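You operate a simulated robot arm through the tools that you are given. There is no shell and no other tool. Be economical: measure what you need, move in short steps, check, and stop when the job is done.

You are at the controls of a simulated two-armed robot. One attempt, no reset.

TASK
Put the tall cup labelled "cream" from the bare side of the yellow-marked table on top of the brown block mould there and the tall cup marked "green" on top of the grey block mould there. Push the lid of the vacuum box shut. Put the green lump in the white tray. Any order will do. Set down upright: tall cup.

Only the result counts: the job must be done as asked and must still hold three seconds after the hand-in. Knocking over, shifting, dropping, spilling or breaking anything else fails it. Lids that push on must go on centred and level and be pressed home; caps that screw on are set level and turned clockwise until they are tight.

THE ROBOT
Two 7-joint arms with three-finger grippers on one trunk, on a base that drives. Base frame: it is fixed to the floor where the robot stands at the start and does not move with it; the origin is under the middle of the robot, x ahead of it, y to its left, z up; the surface under the hand at the start is at about z = 765. Readings come in mm, degrees, newtons and seconds.
The left shoulder is at the start at [70, 165, 1213], the right one opposite. With the tool pointing down near the work surface each hand reaches from about 300 to 860 mm from the robot's upright axis, wherever it stands, measured 20 degrees to its own side. Places, roughly: green lump (4x4x2 cm) [5600, -5400, 700]; lid of the vacuum box [800, 4100, 900]; white tray [7250, -6750, 500]. Payload 3.91 kg a hand.
Tool frame (each hand has its own): the origin (TCP) lies between the finger pads and is the grasp point; the fingertips stand 30 mm ahead of it; z points along the fingers, y is the line along which they close. The gripper opens to 116 mm. The gripper's body begins 73 mm behind the TCP.
Orientation is that of the tool frame in the base frame, as a unit quaternion [x, y, z, w]. With the fingers straight down and closing along the base's y, the tool's x points along the base's -x, its y along +y and its z along -z.

THE INTERFACE
- The arms move only by the tool play_rows. It takes "left_steps", "right_steps" or both (then of equal length, played together; a hand with none holds still); each is text: rows parted by semicolons, each of 6 numbers parted by spaces: the shift along the base's x, y, z in m, then the turn, a rotation vector about the base's x, y, z in degrees. In form: tx ty tz ax ay az; .... A call has 1 to 20 rows; each row shifts and turns the commanded pose from where the row before left it. "left_claw" and "right_claw" are, for a hand that has rows, the finger opening in m, from 0 to 0.116, set as the call begins (left out, the last holds). A row lasts 0.2 s, in which the tool goes at most 50 mm and 8.6 degrees; a call with a longer step from one row to the next is refused whole, and so is a gripper value outside its range. A pose out of reach is approached as far as the arm can. The call stops where the force on the tool passes 40 N (or 10 N more than at its start, if that is more) or the arm is blocked; 0.2 s more then pass. The fingers move at their own pace (about 153 mm/s each) and stop on an object; they squeeze with about 44 N. The grip force told is the motor's: it shows also when the fingers shut on nothing. Time passes only in rows, and 0.2 s behind the last, so rows that do not move let the fingers close. It gives the time, the measured TCP pose, the force on the tool (base axes), the opening and the grip force at its end, in the units of the frame above (readings bear some noise), with the torque about the TCP (base axes, N m) and any sound that the robot's microphone picked up.
- Cameras (640 x 400 px; columns grow to the right, rows downward): "scene" is now at [123.5, 18, 1508.7]; the picture's right is [0.24, -0.97, 0.00], its down [-0.73, -0.19, -0.65] and it looks along [0.63, 0.16, -0.76] (base axes); focal length 268 px, centre (320, 200). "left" rides on the left gripper at [75, 17, -88] in its tool frame; the picture's right is [-0.22, 0.97, 0.00], its down [-0.70, -0.16, -0.70] and it looks along [-0.68, -0.16, 0.71] (tool axes); focal length 247 px, centre (320, 200). "right" rides on the right gripper at [52, 56, -88] in its tool frame; the picture's right is [-0.73, 0.68, 0.00], its down [-0.49, -0.52, -0.70] and it looks along [-0.48, -0.51, 0.71] (tool axes); focal length 247 px, centre (320, 200). There is no depth. A picture from a camera that has moved, and an enlarged one, comes with that camera's place and axes in the base frame and with its lens.
- grab_frame(camera): a new picture of that camera. It takes no simulated time.
- slide_trunk(by): slides the trunk up (or, below 0, down) by that many mm; the arms and the scene camera ride with it, the base frame stays. It gives what a move gives, with no picture.
- steer(legs): drives the robot by 1 to 6 legs, each [ahead, left, turn to the left] in mm, mm and degrees, along the robot's own axes; the way and the turn of a leg run together, so that a leg with both is an arc; at most 1500 mm and 180 degrees a leg. The arms and the cameras ride along, it lands a little off, and it stops where it bumps. It gives what a move gives.
- head_to(pan, tilt): turns the head with the scene camera to pan (to the left, within 86 degrees either way) and tilt (down, from -29 to 69), counted from straight ahead of the robot. It gives what a move gives.
- inspect(camera, box): a new picture of the part [left, top, right, bottom] of that camera's present view, enlarged. It takes no simulated time.
- sign_off(): hands the job in; it is judged then, once.

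Go step by step. Nothing tells you exact positions but the pictures and the camera data: compare them with the known pose of the tool, close in by small moves and look again before you grip or let go. The budget is 165 turns and 130 pictures, counting those below and the enlarged ones. Unless the task says otherwise, let go and move clear before handing in, and close with one line.

The tools are called by a JSON object that holds its "fn" and its "kwargs". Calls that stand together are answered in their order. play_rows: Moves the arms, as the interface text tells. Its arguments: {"type":"object","properties":{"left_steps":{"type":"string"},"left_claw":{"type":"number"},"right_steps":{"type":"string"},"right_claw":{"type":"number"}},"required":[]} The other tools are called the same way: slide_trunk (by) slides the trunk up or down; steer (legs) drives the base; head_to (pan, tilt) turns the head that bears the scene camera; grab_frame (camera) takes a picture; inspect (camera, box) takes an enlarged picture of a part of a camera's view; sign_off () hands the job in.

At the start:

```text
clock: 0.0
left_ee_pos: [592.0, 393.8, 1062.6]
left_tool_rot: [0.0, 1.0, 0.0, 0.0]
left_wrist_force: [0.9, 0.3, 0.1]
left_wrist_torque: [0.03, 0.0, 0.0]
left_gripper_width: 116.0
left_grasp_force: 0.1
right_ee_pos: [584.0, -97.1, 1059.2]
right_tool_rot: [0.001, 1.0, 0.0, 0.0]
right_wrist_force: [-0.5, 0.7, 0.2]
right_wrist_torque: [0.02, 0.0, 0.0]
right_gripper_width: 115.9
right_grasp_force: 0.0
trunk travel left (down, up): [-750.0, 90.0]
robot x, y, heading: [2.6, 1.2, -0.1]
head pan, tilt: [14.2, 49.1]
```

scene: 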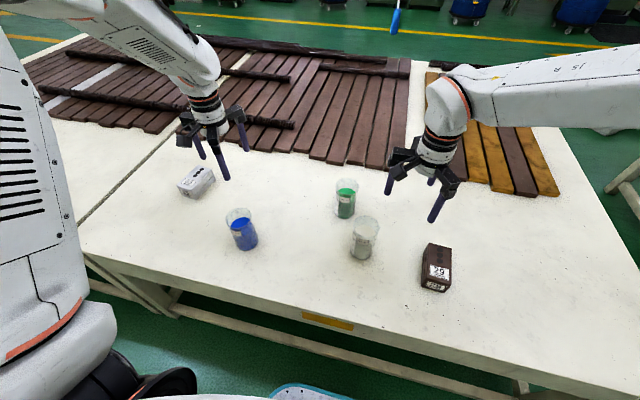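
right: 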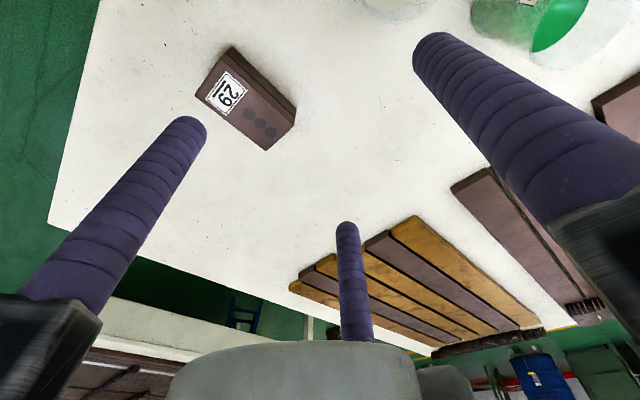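
left: 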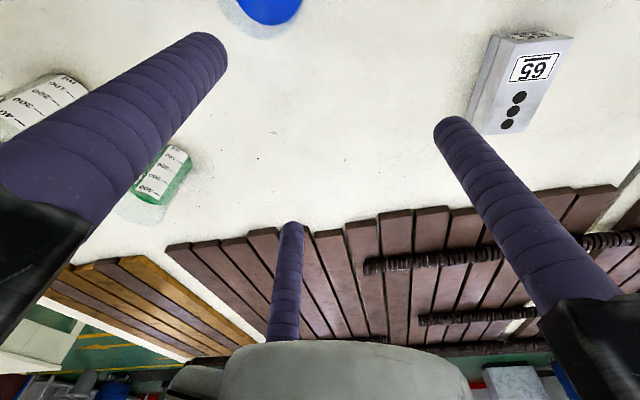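

The cream, green and blue cups stand on the bare front side of the table, with the brown block (29) on the right and the grey block (65) on the left. I'll take enlarged views to measure them.

{"fn": "inspect", "kwargs": {"camera": "scene", "box": [310, 160, 470, 300]}}

{"fn": "inspect", "kwargs": {"camera": "scene", "box": [160, 140, 290, 260]}}

```text
2.86 times, centred on (390, 230) of scene
camera zoom: at [123.5, 18.0, 1508.7], right [0.24, -0.97, 0.0], down [-0.73, -0.19, -0.65], along [0.63, 0.16, -0.76], focal length 767 px, centre (120, 114)
```

zoom: 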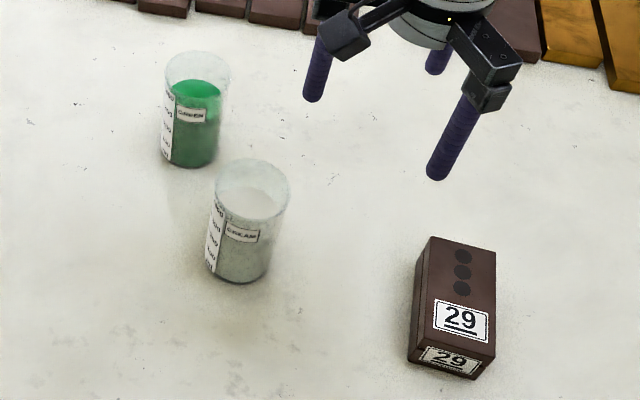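

```text
3.33 times, centred on (225, 200) of scene
camera zoom: at [123.5, 18.0, 1508.7], right [0.24, -0.97, 0.0], down [-0.73, -0.19, -0.65], along [0.63, 0.16, -0.76], focal length 894 px, centre (637, 200)
```

zoom: 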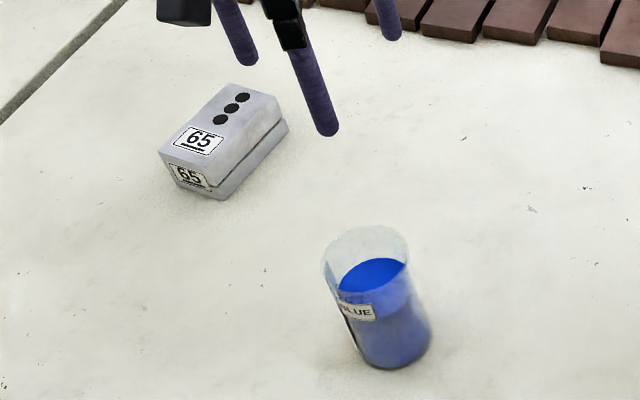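

The gripper looks to have three fingers, so before planning grasps I'll part-close the right hand in free air and look.

{"fn": "play_rows", "kwargs": {"right_steps": "0 0 0 0 0 0; 0 0 0 0 0 0", "right_claw": 0.05}}

{"fn": "grab_frame", "kwargs": {"camera": "right"}}

{"fn": "inspect", "kwargs": {"camera": "scene", "box": [350, 60, 510, 240]}}

```text
clock: 0.6
left_ee_pos: [592.0, 393.1, 1062.7]
left_tool_rot: [0.0, 1.0, 0.0, 0.0]
left_wrist_force: [0.2, -0.1, 0.2]
left_wrist_torque: [-0.01, 0.01, -0.03]
left_gripper_width: 115.9
left_grasp_force: 0.1
right_ee_pos: [583.9, -97.5, 1058.9]
right_tool_rot: [0.001, 1.0, 0.0, -0.001]
right_wrist_force: [0.2, -0.8, -0.3]
right_wrist_torque: [0.02, 0.04, 0.02]
right_gripper_width: 50.0
right_grasp_force: 0.0
trunk travel left (down, up): [-750.0, 90.0]
robot x, y, heading: [0.1, -3.1, -0.3]
head pan, tilt: [14.2, 49.1]
```

```text
124 pictures are left
camera right: at [531.1, -42.0, 1146.1], right [0.73, 0.68, 0.0], down [0.49, -0.52, 0.7], along [0.48, -0.51, -0.71], focal length 247 px, centre (320, 200)
```

right: 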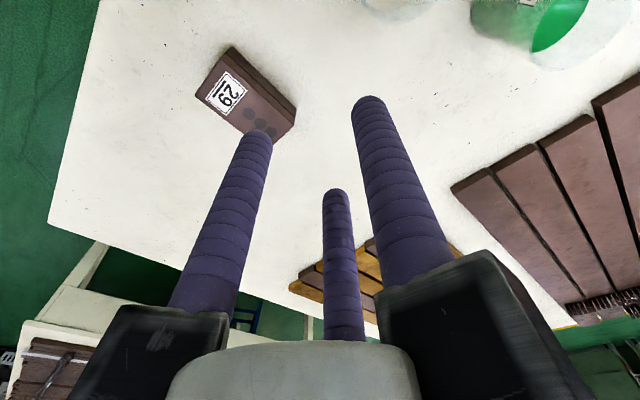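

```text
2.22 times, centred on (430, 150) of scene
camera zoom: at [123.5, 18.0, 1508.7], right [0.24, -0.97, 0.0], down [-0.73, -0.19, -0.65], along [0.63, 0.16, -0.76], focal length 596 px, centre (76, 311)
```

zoom: 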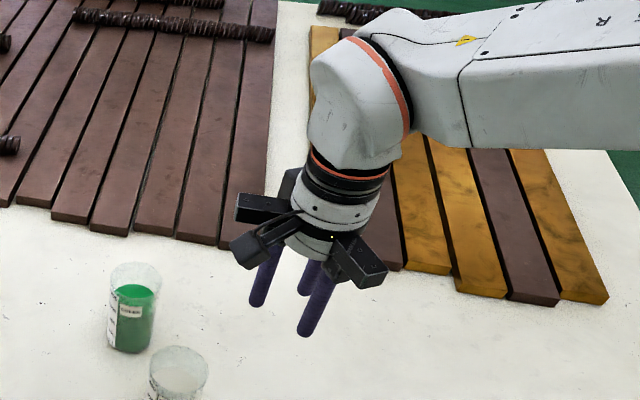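

The hand is a centring three-finger gripper, which suits round cups. I estimate cream at (563,-1), green at (712,77), the brown block near (520,-228) and the grey block near (700,640). I'll bring the right hand above the cream cup to measure it.

{"fn": "play_rows", "kwargs": {"right_steps": "-0.010 0.048 -0.015 0 0 0; -0.010 0.047 -0.015 0 0 0; 0 0 -0.02 0 0 0; 0 0 0 0 0 0", "right_claw": 0.116}}

{"fn": "grab_frame", "kwargs": {"camera": "right"}}

{"fn": "grab_frame", "kwargs": {"camera": "scene"}}

{"fn": "grab_frame", "kwargs": {"camera": "left"}}

```text
refused: row 1 steps farther than a row can; nothing moved
```

```text
122 pictures are left
camera right: at [531.1, -42.0, 1146.1], right [0.73, 0.68, 0.0], down [0.49, -0.52, 0.7], along [0.48, -0.51, -0.71], focal length 247 px, centre (320, 200)
```

right: 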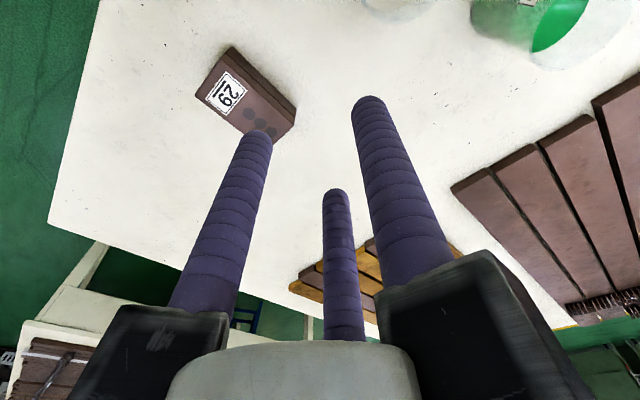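

```text
121 pictures are left
camera scene: at [123.5, 18.0, 1508.7], right [0.24, -0.97, 0.0], down [-0.73, -0.19, -0.65], along [0.63, 0.16, -0.76], focal length 268 px, centre (320, 200)
```

scene: 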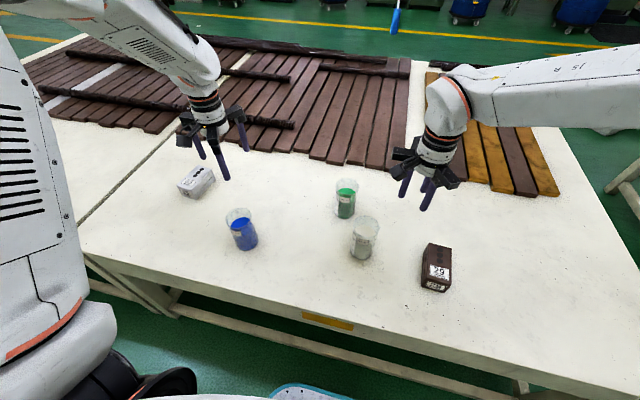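

```text
120 pictures are left
camera left: at [515.0, 412.2, 1149.9], right [0.22, 0.97, 0.0], down [0.7, -0.16, 0.7], along [0.68, -0.16, -0.71], focal length 247 px, centre (320, 200)
```

left: 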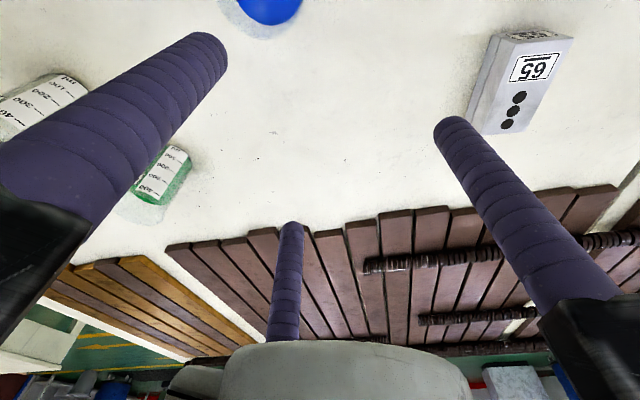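

One row was over the step limit, so nothing moved. I'll repeat it with smaller steps.

{"fn": "play_rows", "kwargs": {"right_steps": "-0.007 0.032 -0.015 0 0 0; -0.007 0.032 -0.015 0 0 0; -0.007 0.032 -0.02 0 0 0; 0 0 0 0 0 0", "right_claw": 0.116}}

{"fn": "grab_frame", "kwargs": {"camera": "right"}}

```text
clock: 1.6
left_ee_pos: [591.8, 392.6, 1062.3]
left_tool_rot: [0.0, 1.0, -0.001, 0.001]
left_wrist_force: [-0.5, 0.3, -0.7]
left_wrist_torque: [-0.01, -0.01, -0.02]
left_gripper_width: 116.1
left_grasp_force: 0.1
right_ee_pos: [566.2, -0.8, 1010.5]
right_tool_rot: [0.0, 1.0, 0.0, 0.001]
right_wrist_force: [-0.3, 0.6, 0.2]
right_wrist_torque: [0.01, 0.01, 0.01]
right_gripper_width: 116.1
right_grasp_force: 0.0
trunk travel left (down, up): [-750.0, 90.0]
robot x, y, heading: [1.6, 2.4, -0.1]
head pan, tilt: [14.2, 49.1]
```

```text
119 pictures are left
camera right: at [513.1, 54.1, 1097.0], right [0.73, 0.68, 0.0], down [0.48, -0.52, 0.7], along [0.48, -0.51, -0.71], focal length 247 px, centre (320, 200)
```

right: 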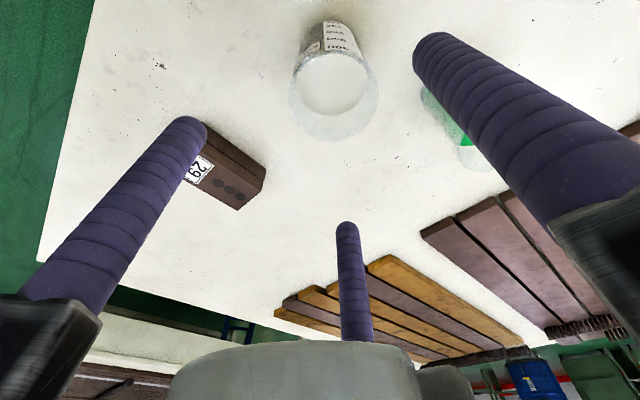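

The rim appears about 9 mm off the tool axis; I'll zoom in to refine the cup's size and position.

{"fn": "inspect", "kwargs": {"camera": "right", "box": [256, 0, 416, 150]}}

{"fn": "inspect", "kwargs": {"camera": "scene", "box": [310, 160, 470, 300]}}

```text
2.67 times, centred on (336, 75) of right
camera zoom: at [513.1, 54.1, 1097.0], right [0.73, 0.68, 0.0], down [0.48, -0.52, 0.7], along [0.48, -0.51, -0.71], focal length 659 px, centre (277, 533)
```

zoom: 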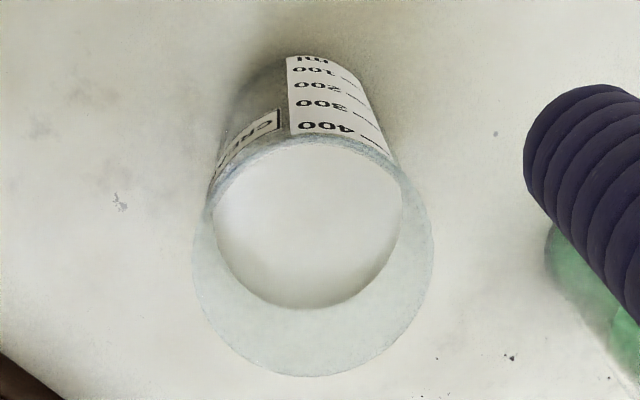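

```text
2.86 times, centred on (390, 230) of scene
camera zoom: at [123.2, 17.4, 1508.8], right [0.24, -0.97, 0.0], down [-0.73, -0.18, -0.65], along [0.63, 0.16, -0.76], focal length 767 px, centre (120, 114)
```

zoom: 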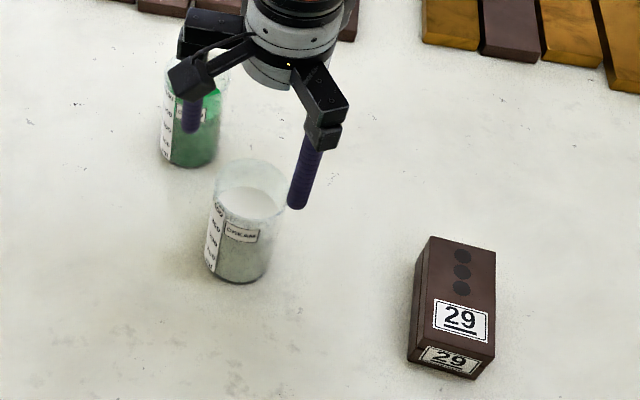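

Triangulating from both cameras puts the cream rim at about (581,-2,876), diameter about 77 and height about 110. I'll centre over it and go down to just above the rim.

{"fn": "play_rows", "kwargs": {"right_steps": "0.014 -0.001 -0.03 0 0 0; 0 0 -0.035 0 0 0; 0 0 -0.015 0 0 0; 0 0 0 0 0 0"}}

{"fn": "grab_frame", "kwargs": {"camera": "right"}}

{"fn": "inspect", "kwargs": {"camera": "scene", "box": [290, 140, 450, 280]}}

```text
clock: 2.6
left_ee_pos: [591.8, 393.9, 1062.4]
left_tool_rot: [0.0, 1.0, 0.0, -0.001]
left_wrist_force: [-0.5, -0.6, -0.2]
left_wrist_torque: [0.01, 0.01, -0.02]
left_gripper_width: 115.7
left_grasp_force: 0.0
right_ee_pos: [578.5, -1.3, 929.8]
right_tool_rot: [0.0, 1.0, 0.0, 0.0]
right_wrist_force: [0.7, -0.2, 0.0]
right_wrist_torque: [0.0, 0.01, 0.0]
right_gripper_width: 116.0
right_grasp_force: 0.1
trunk travel left (down, up): [-750.0, 90.0]
robot x, y, heading: [-3.6, 1.3, 0.3]
head pan, tilt: [14.2, 49.1]
```

```text
116 pictures are left
camera right: at [526.1, 53.7, 1015.8], right [0.73, 0.68, 0.0], down [0.49, -0.52, 0.7], along [0.48, -0.51, -0.71], focal length 247 px, centre (320, 200)
```

right: 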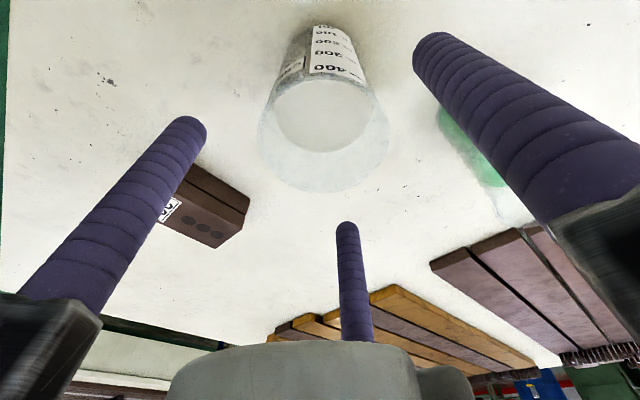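

```text
2.86 times, centred on (370, 210) of scene
camera zoom: at [123.9, 18.0, 1508.7], right [0.24, -0.97, 0.0], down [-0.73, -0.19, -0.65], along [0.63, 0.16, -0.76], focal length 767 px, centre (177, 171)
```

zoom: 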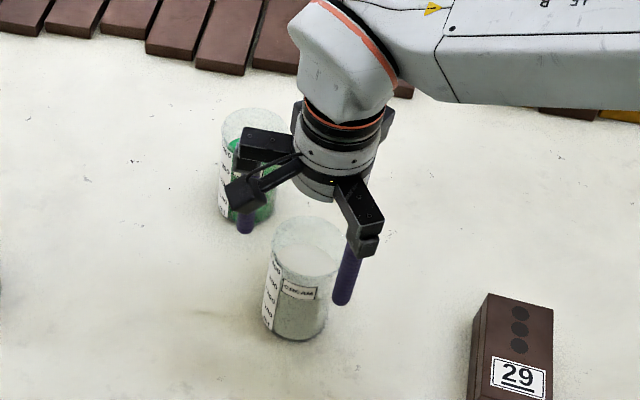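

The cup is centred under the tool. I'll lower so the fingers surround it.

{"fn": "play_rows", "kwargs": {"right_steps": "0 0 -0.03 0 0 0; 0 0 -0.03 0 0 0; 0 0 -0.03 0 0 0; 0 0 -0.008 0 0 0; 0 0 0 0 0 0"}}

{"fn": "grab_frame", "kwargs": {"camera": "right"}}

```text
clock: 3.8
left_ee_pos: [590.2, 393.2, 1062.9]
left_tool_rot: [0.0, 1.0, 0.0, 0.001]
left_wrist_force: [1.2, -0.4, 0.3]
left_wrist_torque: [0.0, 0.02, 0.02]
left_gripper_width: 116.2
left_grasp_force: 0.1
right_ee_pos: [577.9, -3.1, 831.7]
right_tool_rot: [0.0, 1.0, 0.0, 0.002]
right_wrist_force: [0.4, 1.0, 0.2]
right_wrist_torque: [-0.02, 0.04, -0.01]
right_gripper_width: 115.7
right_grasp_force: 0.0
trunk travel left (down, up): [-750.0, 90.0]
robot x, y, heading: [1.1, -0.8, -0.1]
head pan, tilt: [14.2, 49.1]
```

```text
114 pictures are left
camera right: at [526.0, 52.0, 917.6], right [0.73, 0.68, 0.0], down [0.49, -0.52, 0.7], along [0.48, -0.51, -0.71], focal length 247 px, centre (320, 200)
```

right: 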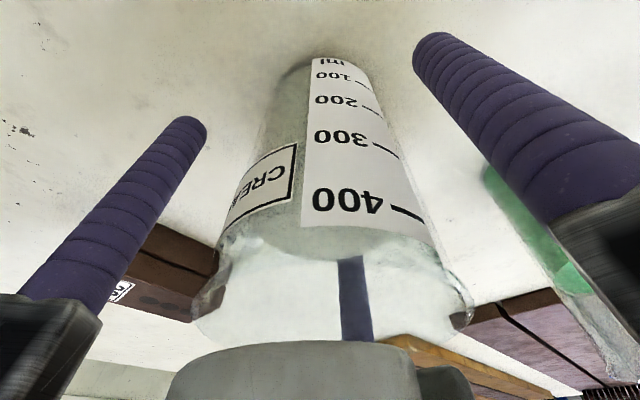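

Surrounded and roughly centred. Next I'll close on the cup.

{"fn": "play_rows", "kwargs": {"right_steps": "0 0 0 0 0 0; 0 0 0 0 0 0; 0 0 0 0 0 0", "right_claw": 0.06}}

{"fn": "grab_frame", "kwargs": {"camera": "right"}}

```text
clock: 4.6
left_ee_pos: [591.2, 393.5, 1063.0]
left_tool_rot: [0.0, 1.0, -0.002, 0.001]
left_wrist_force: [-0.4, 0.3, -0.7]
left_wrist_torque: [-0.01, 0.0, -0.02]
left_gripper_width: 115.8
left_grasp_force: 0.0
right_ee_pos: [579.7, -3.0, 831.3]
right_tool_rot: [0.001, 1.0, 0.0, 0.001]
right_wrist_force: [2.4, 1.0, 2.6]
right_wrist_torque: [-0.06, -0.03, 0.03]
right_gripper_width: 74.3
right_grasp_force: 44.2
trunk travel left (down, up): [-750.0, 90.0]
robot x, y, heading: [3.6, -1.1, 0.3]
head pan, tilt: [14.2, 49.1]
```

```text
113 pictures are left
camera right: at [526.2, 52.3, 918.0], right [0.73, 0.68, 0.0], down [0.49, -0.52, 0.7], along [0.48, -0.51, -0.71], focal length 247 px, centre (320, 200)
```

right: 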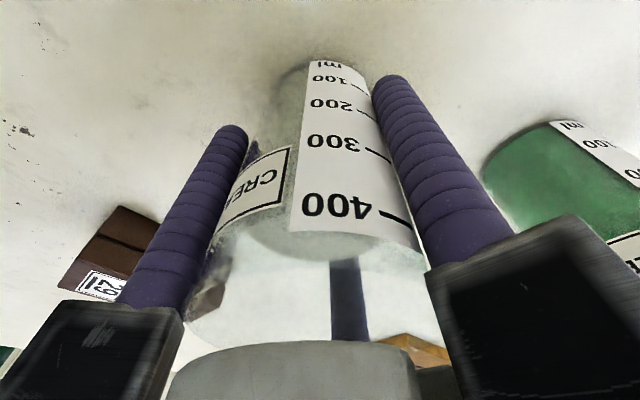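

The cup is held at 74 mm. I'll lift gently and look closely at the brown block.

{"fn": "play_rows", "kwargs": {"right_steps": "0 0 0.004 0 0 0; 0 0 0.01 0 0 0; 0 0 0.018 0 0 0; 0 0 0.02 0 0 0; 0 0 0.02 0 0 0; 0 0 0.02 0 0 0; 0 0 0.02 0 0 0; 0 0 0.012 0 0 0; 0 0 0.005 0 0 0; 0 0 0 0 0 0"}}

{"fn": "inspect", "kwargs": {"camera": "scene", "box": [400, 230, 480, 300]}}

{"fn": "grab_frame", "kwargs": {"camera": "right"}}

```text
clock: 6.8
left_ee_pos: [591.3, 393.9, 1061.4]
left_tool_rot: [0.0, 1.0, 0.0, 0.001]
left_wrist_force: [0.8, 0.6, -0.7]
left_wrist_torque: [0.0, 0.03, 0.01]
left_gripper_width: 116.0
left_grasp_force: 0.1
right_ee_pos: [577.2, -2.5, 961.1]
right_tool_rot: [0.001, 1.0, -0.001, 0.0]
right_wrist_force: [-0.9, -0.5, -3.4]
right_wrist_torque: [0.02, 0.03, 0.03]
right_gripper_width: 74.0
right_grasp_force: 43.6
trunk travel left (down, up): [-750.0, 90.0]
robot x, y, heading: [-1.4, 0.2, -0.1]
head pan, tilt: [14.2, 49.1]
```

```text
5.71 times, centred on (440, 265) of scene
camera zoom: at [124.0, 18.0, 1508.7], right [0.24, -0.97, 0.0], down [-0.73, -0.19, -0.65], along [0.63, 0.16, -0.76], focal length 1533 px, centre (-366, -171)
```

zoom: 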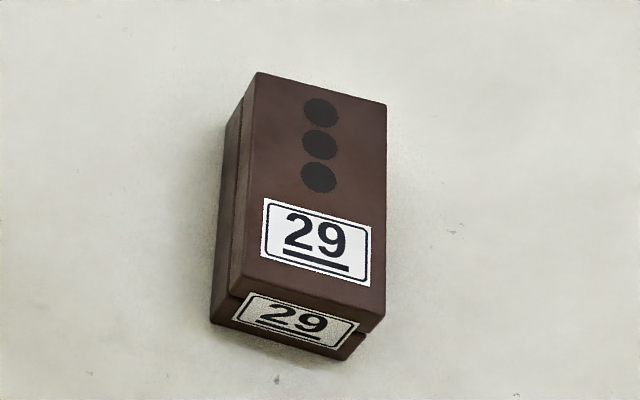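

```text
111 pictures are left
camera right: at [524.5, 53.2, 1046.7], right [0.73, 0.68, 0.0], down [0.49, -0.52, 0.7], along [0.48, -0.51, -0.71], focal length 247 px, centre (320, 200)
```

right: 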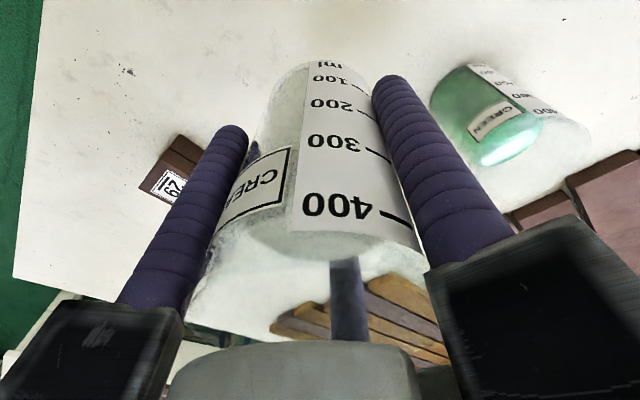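

The brown mould's top is at about (561,-226), z≈800, roughly 126 × 68 mm. I'll carry the cup over it smoothly.

{"fn": "play_rows", "kwargs": {"right_steps": "-0.001 -0.005 0 0 0 0; -0.001 -0.012 0 0 0 0; -0.0015 -0.02 0 0 0 0; -0.0015 -0.025 0 0 0 0; -0.002 -0.025 0 0 0 0; -0.002 -0.025 0 0 0 0; -0.002 -0.025 0 0 0 0; -0.002 -0.025 0 0 0 0; -0.0015 -0.025 0 0 0 0; -0.0015 -0.018 0 0 0 0; -0.001 -0.012 0 0 0 0; 0 -0.006 0 0 0 0; 0 0 0 0 0 0"}}

{"fn": "grab_frame", "kwargs": {"camera": "right"}}

{"fn": "inspect", "kwargs": {"camera": "scene", "box": [380, 170, 540, 310]}}

```text
clock: 9.6
left_ee_pos: [591.8, 394.0, 1062.1]
left_tool_rot: [-0.001, 1.0, 0.0, 0.0]
left_wrist_force: [-0.3, -0.2, 0.4]
left_wrist_torque: [-0.01, -0.01, 0.01]
left_gripper_width: 116.1
left_grasp_force: 0.1
right_ee_pos: [559.7, -225.6, 960.3]
right_tool_rot: [0.001, 1.0, 0.0, 0.0]
right_wrist_force: [-0.3, 0.1, -4.1]
right_wrist_torque: [-0.03, 0.0, 0.02]
right_gripper_width: 74.3
right_grasp_force: 43.9
trunk travel left (down, up): [-750.0, 90.0]
robot x, y, heading: [1.2, -1.9, 0.0]
head pan, tilt: [14.2, 49.1]
```

```text
110 pictures are left
camera right: at [507.2, -170.3, 1045.6], right [0.73, 0.68, 0.0], down [0.49, -0.52, 0.7], along [0.48, -0.51, -0.71], focal length 247 px, centre (320, 200)
```

right: 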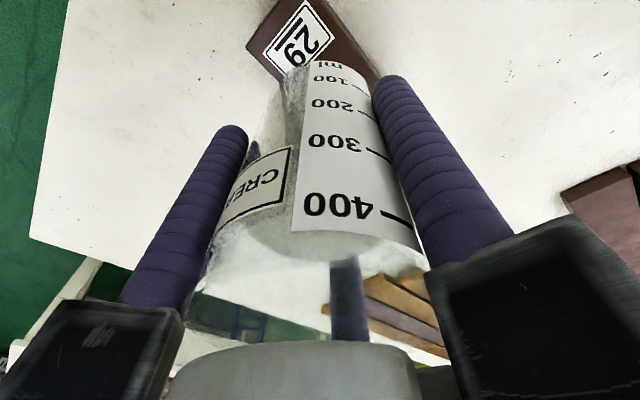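

```text
2.86 times, centred on (460, 240) of scene
camera zoom: at [124.1, 18.0, 1508.7], right [0.24, -0.97, 0.0], down [-0.73, -0.19, -0.65], along [0.63, 0.16, -0.76], focal length 767 px, centre (-80, 86)
```

zoom: 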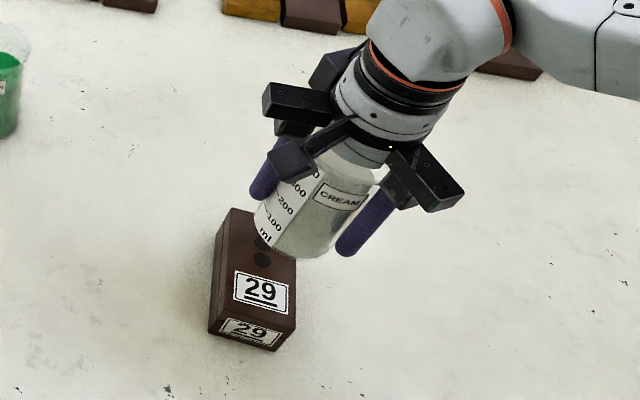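

The wrist view puts the block centre near (560,-221). I'll shift 3 mm and descend to just above its top.

{"fn": "play_rows", "kwargs": {"right_steps": "0 0.004 -0.006 0 0 0; 0 0 -0.015 0 0 0; 0 0 -0.02 0 0 0; 0 0 -0.018 0 0 0; 0 0 -0.013 0 0 0; 0 0 -0.008 0 0 0; 0 0 -0.004 0 0 0; 0 0 0 0 0 0"}}

{"fn": "inspect", "kwargs": {"camera": "scene", "box": [390, 200, 510, 305]}}

{"fn": "grab_frame", "kwargs": {"camera": "right"}}

```text
clock: 11.2
left_ee_pos: [589.7, 393.3, 1063.6]
left_tool_rot: [-0.001, 1.0, 0.0, 0.0]
left_wrist_force: [0.3, -0.3, 0.4]
left_wrist_torque: [-0.02, 0.02, 0.03]
left_gripper_width: 116.1
left_grasp_force: 0.2
right_ee_pos: [561.7, -219.3, 886.1]
right_tool_rot: [0.001, 1.0, 0.002, 0.007]
right_wrist_force: [-9.0, -1.4, 22.6]
right_wrist_torque: [-0.39, 0.8, -0.08]
right_gripper_width: 73.9
right_grasp_force: 44.0
trunk travel left (down, up): [-750.0, 90.0]
robot x, y, heading: [-2.9, 1.6, 0.1]
head pan, tilt: [14.2, 49.1]
stopped in row 7 (right hand): the force on the tool passed its limit at 47 N (the readings are from after the stop); the commanded pose is now the measured one
```

```text
3.81 times, centred on (450, 252) of scene
camera zoom: at [120.8, 17.7, 1509.2], right [0.24, -0.97, 0.0], down [-0.73, -0.18, -0.66], along [0.64, 0.16, -0.76], focal length 1022 px, centre (-175, 0)
```

zoom: 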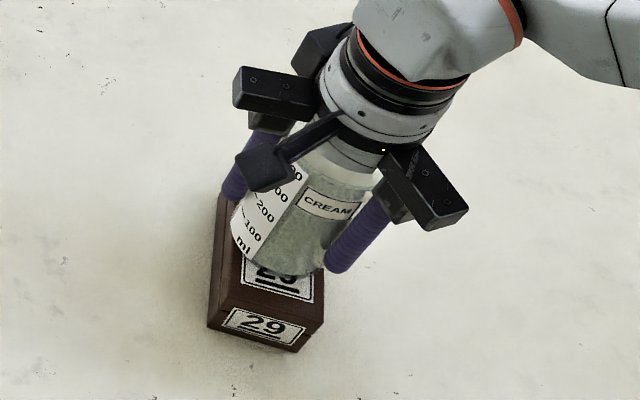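

```text
107 pictures are left
camera right: at [508.1, -165.1, 972.7], right [0.73, 0.68, 0.01], down [0.47, -0.53, 0.7], along [0.49, -0.51, -0.71], focal length 247 px, centre (320, 200)
```

right: 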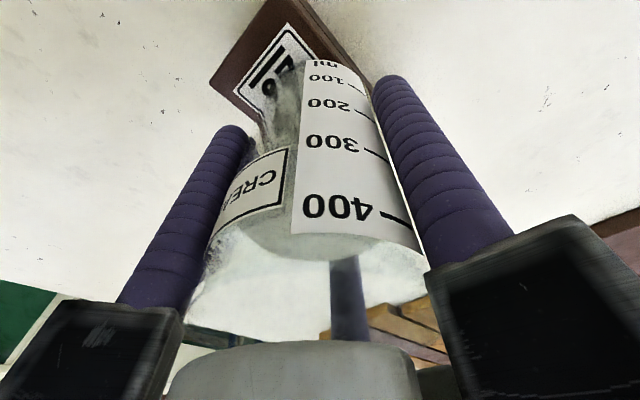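

The cup touched the block at a top height of about 819, a bit higher than I estimated. I'll raise slightly, re-level, shift 5 mm toward the block centre and set down softly.

{"fn": "play_rows", "kwargs": {"right_steps": "0 0 0.003 0 0 0; -0.004 0.001 0.003 -0.2 0.8 0; 0 0 0 0 0 0; 0 0 0 0 0 0"}}

```text
clock: 12.2
left_ee_pos: [592.2, 393.7, 1062.0]
left_tool_rot: [0.0, 1.0, 0.0, 0.0]
left_wrist_force: [0.6, -0.4, 0.0]
left_wrist_torque: [0.03, 0.03, -0.04]
left_gripper_width: 115.9
left_grasp_force: 0.0
right_ee_pos: [558.8, -220.4, 888.0]
right_tool_rot: [0.002, 1.0, 0.0, -0.001]
right_wrist_force: [-0.6, 0.5, -4.1]
right_wrist_torque: [0.0, -0.01, 0.01]
right_gripper_width: 74.0
right_grasp_force: 44.8
trunk travel left (down, up): [-750.0, 90.0]
robot x, y, heading: [0.2, 2.6, -0.1]
head pan, tilt: [14.2, 49.1]
```

It's free and level now. I'll lower in 1 mm steps.

{"fn": "play_rows", "kwargs": {"right_steps": "-0.003 0.001 0 0 0 0; 0 0 -0.001 0 0 0; 0 0 -0.001 0 0 0; 0 0 -0.001 0 0 0; 0 0 0 0 0 0"}}

{"fn": "inspect", "kwargs": {"camera": "scene", "box": [390, 200, 510, 305]}}

```text
clock: 13.4
left_ee_pos: [591.9, 393.2, 1062.7]
left_tool_rot: [0.0, 1.0, 0.0, 0.0]
left_wrist_force: [-0.7, 0.2, 0.6]
left_wrist_torque: [0.01, 0.01, 0.07]
left_gripper_width: 115.8
left_grasp_force: 0.0
right_ee_pos: [557.4, -217.0, 887.1]
right_tool_rot: [0.0, 1.0, 0.0, 0.001]
right_wrist_force: [0.6, -1.2, 0.8]
right_wrist_torque: [-0.01, -0.24, -0.02]
right_gripper_width: 74.3
right_grasp_force: 43.7
trunk travel left (down, up): [-750.0, 90.0]
robot x, y, heading: [-0.3, -0.9, 0.1]
head pan, tilt: [14.2, 49.1]
```

```text
3.81 times, centred on (450, 252) of scene
camera zoom: at [123.4, 17.7, 1508.8], right [0.24, -0.97, 0.0], down [-0.73, -0.18, -0.65], along [0.63, 0.16, -0.76], focal length 1022 px, centre (-175, 0)
```

zoom: 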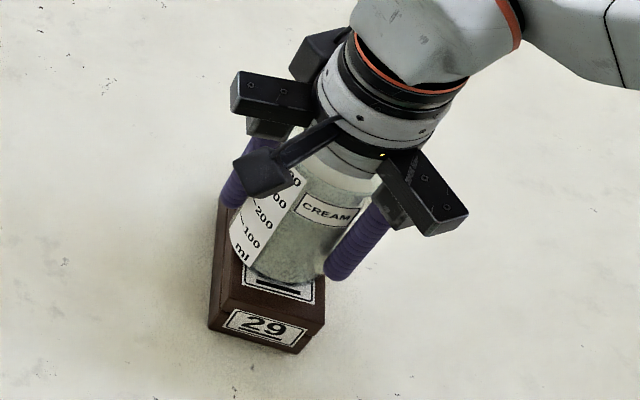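

The load has come off the hand, so the cup is touching. One more millimetre, then I'll open.

{"fn": "play_rows", "kwargs": {"right_steps": "0 0 -0.001 0 0 0; 0 0 0 0 0 0"}}

{"fn": "play_rows", "kwargs": {"right_steps": "0 0 0 0 0 0; 0 0 0 0 0 0; 0 0 0 0 0 0", "right_claw": 0.116}}

{"fn": "grab_frame", "kwargs": {"camera": "right"}}

```text
clock: 14.0
left_ee_pos: [590.6, 392.9, 1063.1]
left_tool_rot: [0.0, 1.0, 0.0, 0.001]
left_wrist_force: [0.6, -1.0, -0.7]
left_wrist_torque: [0.0, -0.02, 0.0]
left_gripper_width: 116.1
left_grasp_force: 0.0
right_ee_pos: [557.1, -217.5, 885.8]
right_tool_rot: [0.001, 1.0, 0.0, 0.001]
right_wrist_force: [1.3, -1.8, 12.8]
right_wrist_torque: [0.15, -0.52, -0.09]
right_gripper_width: 74.1
right_grasp_force: 44.1
trunk travel left (down, up): [-750.0, 90.0]
robot x, y, heading: [1.4, -1.0, 0.0]
head pan, tilt: [14.2, 49.1]
```

```text
clock: 14.8
left_ee_pos: [590.8, 393.2, 1062.2]
left_tool_rot: [0.0, 1.0, 0.0, 0.0]
left_wrist_force: [0.6, -0.5, -0.7]
left_wrist_torque: [0.03, 0.01, -0.04]
left_gripper_width: 116.2
left_grasp_force: 0.0
right_ee_pos: [555.3, -218.0, 885.3]
right_tool_rot: [0.001, 1.0, -0.001, -0.001]
right_wrist_force: [0.2, -0.5, 0.2]
right_wrist_torque: [0.0, -0.01, 0.02]
right_gripper_width: 116.1
right_grasp_force: 0.1
trunk travel left (down, up): [-750.0, 90.0]
robot x, y, heading: [1.1, 1.1, 0.0]
head pan, tilt: [14.2, 49.1]
```

```text
105 pictures are left
camera right: at [503.5, -162.9, 971.6], right [0.73, 0.68, 0.0], down [0.49, -0.52, 0.7], along [0.47, -0.51, -0.71], focal length 247 px, centre (320, 200)
```

right: 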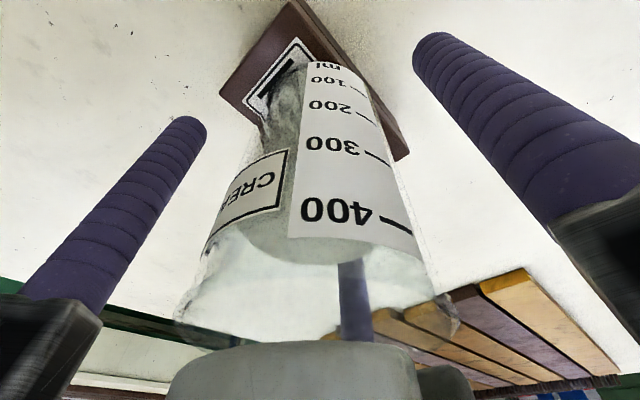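

The cup stands on the block with the fingers clear all around. I'll rise straight up and check.

{"fn": "play_rows", "kwargs": {"right_steps": "0 0 0.01 0 0 0; 0 0 0.03 0 0 0; 0 0 0.03 0 0 0; 0 0 0.03 0 0 0; 0 0 0.03 0 0 0; 0 0 0.02 0 0 0; 0 0 0 0 0 0"}}

{"fn": "grab_frame", "kwargs": {"camera": "right"}}

{"fn": "inspect", "kwargs": {"camera": "scene", "box": [300, 120, 500, 300]}}

```text
clock: 16.4
left_ee_pos: [591.1, 393.5, 1062.1]
left_tool_rot: [-0.001, 1.0, 0.0, 0.0]
left_wrist_force: [-0.6, -1.5, -0.3]
left_wrist_torque: [0.02, 0.02, 0.06]
left_gripper_width: 116.1
left_grasp_force: 0.1
right_ee_pos: [557.3, -218.6, 1035.7]
right_tool_rot: [0.0, 1.0, -0.002, -0.002]
right_wrist_force: [0.1, 0.0, 0.3]
right_wrist_torque: [0.01, -0.02, 0.01]
right_gripper_width: 116.1
right_grasp_force: 0.1
trunk travel left (down, up): [-750.0, 90.0]
robot x, y, heading: [3.2, -0.6, -0.2]
head pan, tilt: [14.2, 49.1]
```

```text
104 pictures are left
camera right: at [504.2, -163.5, 1121.9], right [0.73, 0.68, 0.0], down [0.49, -0.52, 0.7], along [0.47, -0.51, -0.72], focal length 247 px, centre (320, 200)
```

right: 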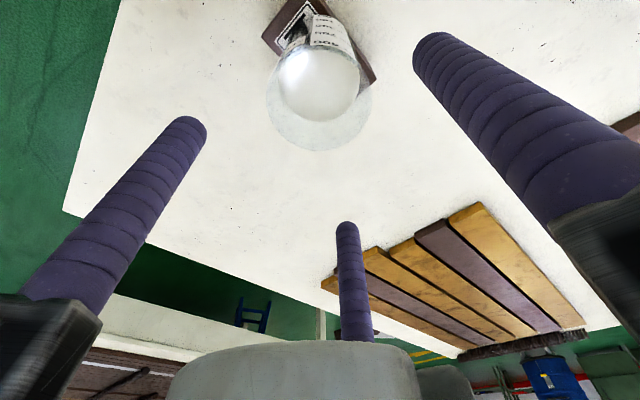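

```text
2.22 times, centred on (400, 210) of scene
camera zoom: at [123.9, 17.8, 1508.7], right [0.24, -0.97, 0.0], down [-0.73, -0.18, -0.65], along [0.63, 0.16, -0.76], focal length 596 px, centre (142, 178)
```

zoom: 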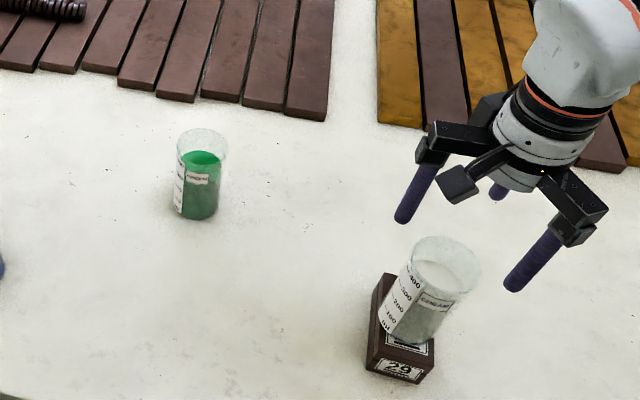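

The cream cup is standing upright on the brown mould. The grey mould at about (693,640) is beyond the left arm's reach from here, so I'll look left to check the floor before sidestepping.

{"fn": "head_to", "kwargs": {"pan": 60, "tilt": 50}}

{"fn": "grab_frame", "kwargs": {"camera": "scene"}}

```text
clock: 17.5
left_ee_pos: [590.5, 393.3, 1064.3]
left_tool_rot: [0.0, 1.0, 0.0, 0.0]
left_wrist_force: [-0.2, 0.4, -0.4]
left_wrist_torque: [0.02, 0.01, 0.0]
left_gripper_width: 116.1
left_grasp_force: 0.0
right_ee_pos: [556.1, -219.6, 1034.8]
right_tool_rot: [0.0, 1.0, -0.001, -0.001]
right_wrist_force: [-1.3, 0.0, -0.1]
right_wrist_torque: [0.0, -0.01, -0.02]
right_gripper_width: 115.9
right_grasp_force: 0.1
trunk travel left (down, up): [-750.0, 90.0]
robot x, y, heading: [-2.7, 3.0, 0.0]
head pan, tilt: [60.0, 50.0]
```

```text
102 pictures are left
camera scene: at [86.8, 65.4, 1507.6], right [0.87, -0.5, 0.0], down [-0.38, -0.66, -0.64], along [0.32, 0.56, -0.77], focal length 268 px, centre (320, 200)
```

scene: 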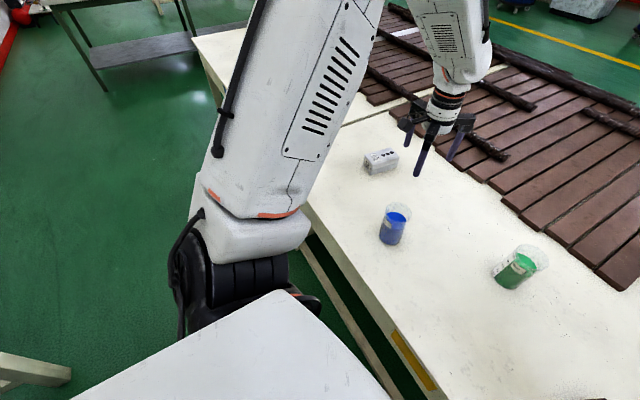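

The floor to the left is clear. I'll sidestep 200 mm left and then move the right hand out of the way.

{"fn": "steer", "kwargs": {"legs": [[0, 200, 0]]}}

{"fn": "play_rows", "kwargs": {"right_steps": "-0.01 -0.03 0.02 0 0 0; -0.01 -0.035 0.01 0 0 0; -0.01 -0.035 0.0 0 0 0; -0.01 -0.035 0.0 0 0 0; -0.01 -0.035 0.0 0 0 0; -0.01 -0.035 0.0 0 0 0; -0.01 -0.035 0.0 0 0 0; -0.01 -0.035 0.0 0 0 0; -0.01 -0.035 0.0 0 0 0; 0 0 0 0 0 0"}}

{"fn": "head_to", "kwargs": {"pan": 15, "tilt": 45}}

{"fn": "grab_frame", "kwargs": {"camera": "scene"}}

```text
clock: 19.1
left_ee_pos: [594.5, 586.8, 1062.1]
left_tool_rot: [0.004, 1.0, 0.0, 0.0]
left_wrist_force: [-0.7, -0.2, -0.9]
left_wrist_torque: [0.02, 0.0, 0.02]
left_gripper_width: 116.2
left_grasp_force: 0.1
right_ee_pos: [556.3, -25.2, 1034.5]
right_tool_rot: [0.005, 1.0, -0.001, -0.001]
right_wrist_force: [0.3, 0.2, 0.2]
right_wrist_torque: [0.0, 0.01, -0.02]
right_gripper_width: 116.0
right_grasp_force: 0.1
trunk travel left (down, up): [-750.0, 90.0]
robot x, y, heading: [4.1, 196.9, -0.5]
head pan, tilt: [60.0, 50.0]
```

```text
clock: 21.3
left_ee_pos: [595.1, 586.4, 1063.7]
left_tool_rot: [0.004, 1.0, 0.0, 0.0]
left_wrist_force: [0.2, 0.4, 0.5]
left_wrist_torque: [0.0, -0.04, 0.02]
left_gripper_width: 116.0
left_grasp_force: 0.2
right_ee_pos: [511.7, -172.2, 1062.7]
right_tool_rot: [0.005, 1.0, -0.001, 0.0]
right_wrist_force: [-0.5, -0.4, 0.5]
right_wrist_torque: [-0.03, -0.03, 0.0]
right_gripper_width: 115.8
right_grasp_force: 0.1
right hand out of reach, approached as far as the arm can: row 5, 6, 7, 8, 9
trunk travel left (down, up): [-750.0, 90.0]
robot x, y, heading: [-2.6, 193.9, -0.3]
head pan, tilt: [60.0, 50.0]
```

```text
clock: 22.4
left_ee_pos: [594.6, 587.9, 1063.4]
left_tool_rot: [0.004, 1.0, 0.001, 0.0]
left_wrist_force: [-0.1, 0.3, 0.7]
left_wrist_torque: [-0.04, 0.0, 0.02]
left_gripper_width: 115.9
left_grasp_force: 0.1
right_ee_pos: [511.6, -171.8, 1063.7]
right_tool_rot: [0.004, 1.0, -0.001, -0.001]
right_wrist_force: [0.5, -0.8, -0.7]
right_wrist_torque: [0.0, -0.01, -0.01]
right_gripper_width: 116.0
right_grasp_force: 0.1
trunk travel left (down, up): [-750.0, 90.0]
robot x, y, heading: [4.4, 201.6, -0.3]
head pan, tilt: [15.0, 45.0]
```

```text
101 pictures are left
camera scene: at [127.4, 216.7, 1514.5], right [0.25, -0.97, 0.0], down [-0.68, -0.18, -0.71], along [0.68, 0.18, -0.71], focal length 268 px, centre (320, 200)
```

scene: 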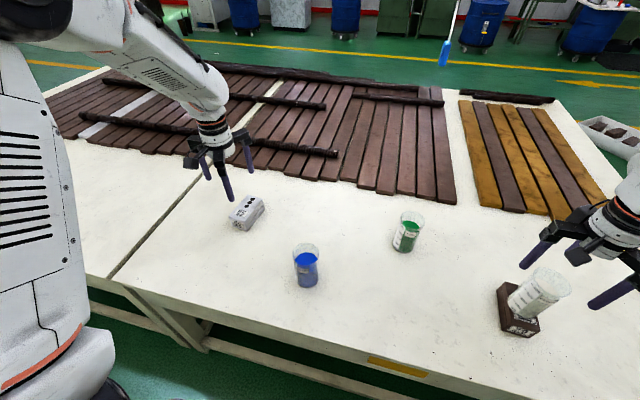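

Now the left hand goes over the green cup, staying high over the blue cup.

{"fn": "play_rows", "kwargs": {"left_steps": "0.008 -0.036 0 0 0 0; 0.008 -0.036 0 0 0 0; 0.008 -0.036 0 0 0 0; 0.008 -0.036 0 0 0 0; 0.008 -0.036 0 0 0 0; 0.008 -0.036 0 0 0 0; 0.008 -0.036 0 0 0 0; 0.008 -0.036 0 0 0 0; 0.008 -0.037 0 0 0 0; 0.008 -0.037 0 0 0 0; 0.008 -0.037 -0.01 0 0 0; 0.008 -0.037 -0.02 0 0 0; 0.008 -0.037 -0.02 0 0 0; 0.008 -0.037 -0.02 0 0 0; 0 0 0 0 0 0"}}

{"fn": "grab_frame", "kwargs": {"camera": "left"}}

{"fn": "inspect", "kwargs": {"camera": "scene", "box": [330, 130, 490, 270]}}

```text
clock: 25.6
left_ee_pos: [706.2, 76.3, 991.8]
left_tool_rot: [0.004, 1.0, 0.001, 0.001]
left_wrist_force: [-0.6, -1.1, 0.4]
left_wrist_torque: [-0.01, 0.0, 0.0]
left_gripper_width: 116.0
left_grasp_force: 0.0
right_ee_pos: [511.6, -171.8, 1063.7]
right_tool_rot: [0.004, 1.0, 0.0, -0.001]
right_wrist_force: [-0.5, 0.0, 0.2]
right_wrist_torque: [-0.01, -0.03, 0.03]
right_gripper_width: 116.0
right_grasp_force: 0.1
trunk travel left (down, up): [-750.0, 90.0]
robot x, y, heading: [0.6, 197.5, -0.3]
head pan, tilt: [15.0, 45.0]
```

```text
100 pictures are left
camera left: at [629.2, 95.1, 1079.7], right [0.23, 0.97, 0.0], down [0.69, -0.17, 0.7], along [0.68, -0.16, -0.71], focal length 247 px, centre (320, 200)
```

left: 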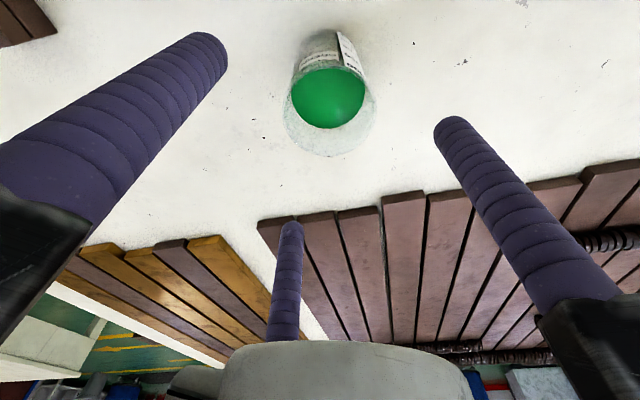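

```text
2.86 times, centred on (410, 200) of scene
camera zoom: at [126.5, 217.2, 1514.6], right [0.25, -0.97, 0.0], down [-0.68, -0.18, -0.71], along [0.68, 0.18, -0.71], focal length 767 px, centre (63, 200)
```

zoom: 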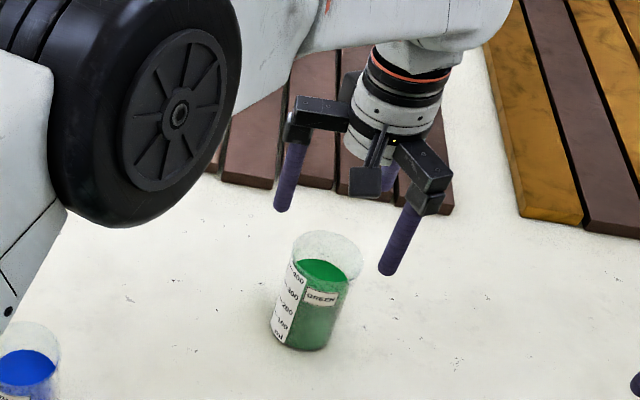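

Both views put the green cup at about (721,81). I'll centre and go down to just above the rim.

{"fn": "play_rows", "kwargs": {"left_steps": "0.008 0.0025 -0.02 0 0 0; 0.007 0.002 -0.02 0 0 0; 0 0 -0.02 0 0 0; 0 0 0 0 0 0"}}

{"fn": "grab_frame", "kwargs": {"camera": "left"}}

```text
clock: 26.6
left_ee_pos: [721.4, 81.8, 932.4]
left_tool_rot: [0.004, 1.0, 0.001, 0.0]
left_wrist_force: [-0.1, 0.3, 0.3]
left_wrist_torque: [-0.02, -0.01, -0.02]
left_gripper_width: 115.9
left_grasp_force: 0.0
right_ee_pos: [512.3, -172.1, 1062.8]
right_tool_rot: [0.005, 1.0, 0.0, 0.0]
right_wrist_force: [0.4, 0.6, 0.5]
right_wrist_torque: [0.02, -0.03, 0.0]
right_gripper_width: 116.1
right_grasp_force: 0.1
trunk travel left (down, up): [-750.0, 90.0]
robot x, y, heading: [0.9, 197.0, -0.2]
head pan, tilt: [15.0, 45.0]
```

```text
98 pictures are left
camera left: at [645.3, 101.6, 1019.8], right [0.23, 0.97, 0.0], down [0.69, -0.16, 0.7], along [0.68, -0.16, -0.71], focal length 247 px, centre (320, 200)
```

left: 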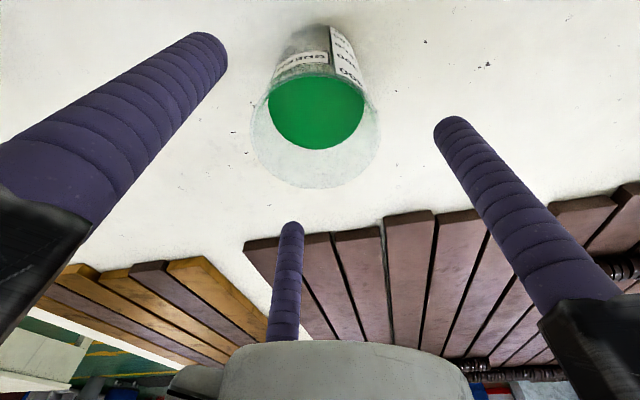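

It's centred. I'll descend, then grip.

{"fn": "play_rows", "kwargs": {"left_steps": "0 0 -0.03 0 0 0; 0 0 -0.03 0 0 0; 0 0 -0.03 0 0 0; 0 0 -0.01 0 0 0; 0 0 0 0 0 0"}}

{"fn": "grab_frame", "kwargs": {"camera": "left"}}

```text
clock: 27.8
left_ee_pos: [722.1, 81.8, 832.5]
left_tool_rot: [0.003, 1.0, 0.0, 0.0]
left_wrist_force: [0.1, 0.5, 1.0]
left_wrist_torque: [0.03, 0.01, 0.02]
left_gripper_width: 116.0
left_grasp_force: 0.2
right_ee_pos: [512.1, -170.5, 1062.3]
right_tool_rot: [0.004, 1.0, -0.001, -0.001]
right_wrist_force: [-0.2, -0.9, 0.2]
right_wrist_torque: [0.0, -0.06, 0.0]
right_gripper_width: 115.8
right_grasp_force: 0.0
trunk travel left (down, up): [-750.0, 90.0]
robot x, y, heading: [0.6, 197.8, -0.2]
head pan, tilt: [15.0, 45.0]
```

```text
97 pictures are left
camera left: at [645.4, 101.0, 919.9], right [0.23, 0.97, 0.0], down [0.69, -0.16, 0.7], along [0.68, -0.16, -0.71], focal length 247 px, centre (320, 200)
```

left: 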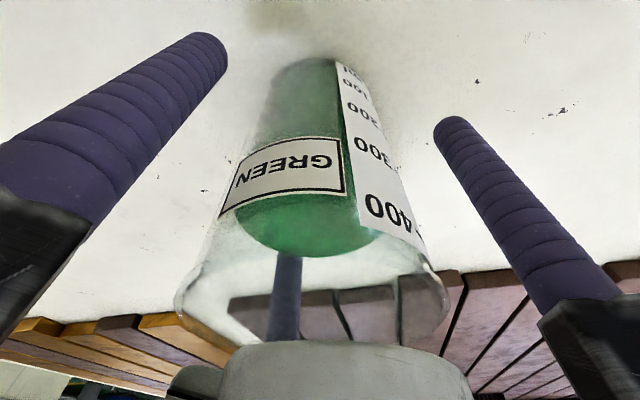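

{"fn": "play_rows", "kwargs": {"left_steps": "0 0 0 0 0 0; 0 0 0 0 0 0; 0 0 0 0 0 0", "left_claw": 0.06}}

{"fn": "play_rows", "kwargs": {"left_steps": "0 0 0.004 0 0 0; 0 0 0.01 0 0 0; 0 0 0.018 0 0 0; 0 0 0.02 0 0 0; 0 0 0.025 0 0 0; 0 0 0.025 0 0 0; 0 0 0.02 0 0 0; 0 0 0.012 0 0 0; 0 0 0.005 0 0 0; 0 0 0 0 0 0"}}

{"fn": "grab_frame", "kwargs": {"camera": "left"}}

{"fn": "inspect", "kwargs": {"camera": "scene", "box": [210, 180, 290, 250]}}

```text
clock: 28.6
left_ee_pos: [722.0, 81.7, 832.5]
left_tool_rot: [0.003, 1.0, 0.001, 0.0]
left_wrist_force: [-1.1, -0.4, -0.5]
left_wrist_torque: [-0.03, -0.1, -0.05]
left_gripper_width: 74.5
left_grasp_force: 14.4
right_ee_pos: [511.9, -172.5, 1063.2]
right_tool_rot: [0.004, 1.0, -0.001, -0.001]
right_wrist_force: [-0.2, 0.6, 1.1]
right_wrist_torque: [0.0, -0.02, -0.03]
right_gripper_width: 116.2
right_grasp_force: 0.0
trunk travel left (down, up): [-750.0, 90.0]
robot x, y, heading: [0.7, 196.6, -0.6]
head pan, tilt: [15.0, 45.0]
```

```text
clock: 30.8
left_ee_pos: [722.4, 78.9, 971.7]
left_tool_rot: [0.003, 1.0, 0.001, -0.001]
left_wrist_force: [-0.4, -0.4, -3.8]
left_wrist_torque: [0.02, -0.01, -0.03]
left_gripper_width: 73.2
left_grasp_force: 43.9
right_ee_pos: [513.1, -171.6, 1063.3]
right_tool_rot: [0.005, 1.0, 0.0, -0.001]
right_wrist_force: [-0.2, 0.2, -0.3]
right_wrist_torque: [0.01, 0.01, -0.03]
right_gripper_width: 116.0
right_grasp_force: 0.0
trunk travel left (down, up): [-750.0, 90.0]
robot x, y, heading: [1.0, 201.8, -0.5]
head pan, tilt: [15.0, 45.0]
```

```text
96 pictures are left
camera left: at [645.9, 99.1, 1058.6], right [0.23, 0.97, 0.0], down [0.7, -0.17, 0.7], along [0.68, -0.16, -0.72], focal length 247 px, centre (320, 200)
```

left: 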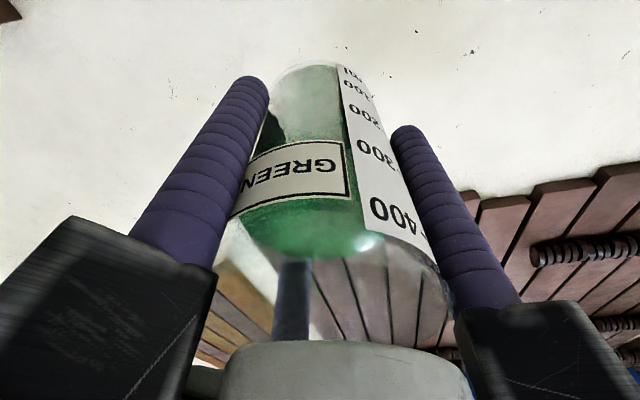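

```text
5.71 times, centred on (250, 215) of scene
camera zoom: at [128.2, 216.4, 1514.4], right [0.25, -0.97, 0.0], down [-0.68, -0.18, -0.71], along [0.68, 0.18, -0.71], focal length 1533 px, centre (720, 114)
```

zoom: 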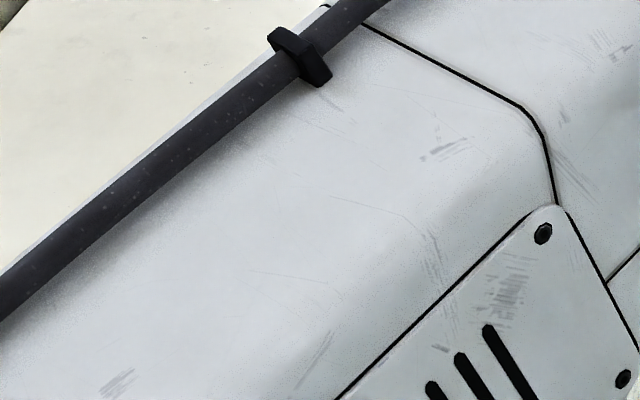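

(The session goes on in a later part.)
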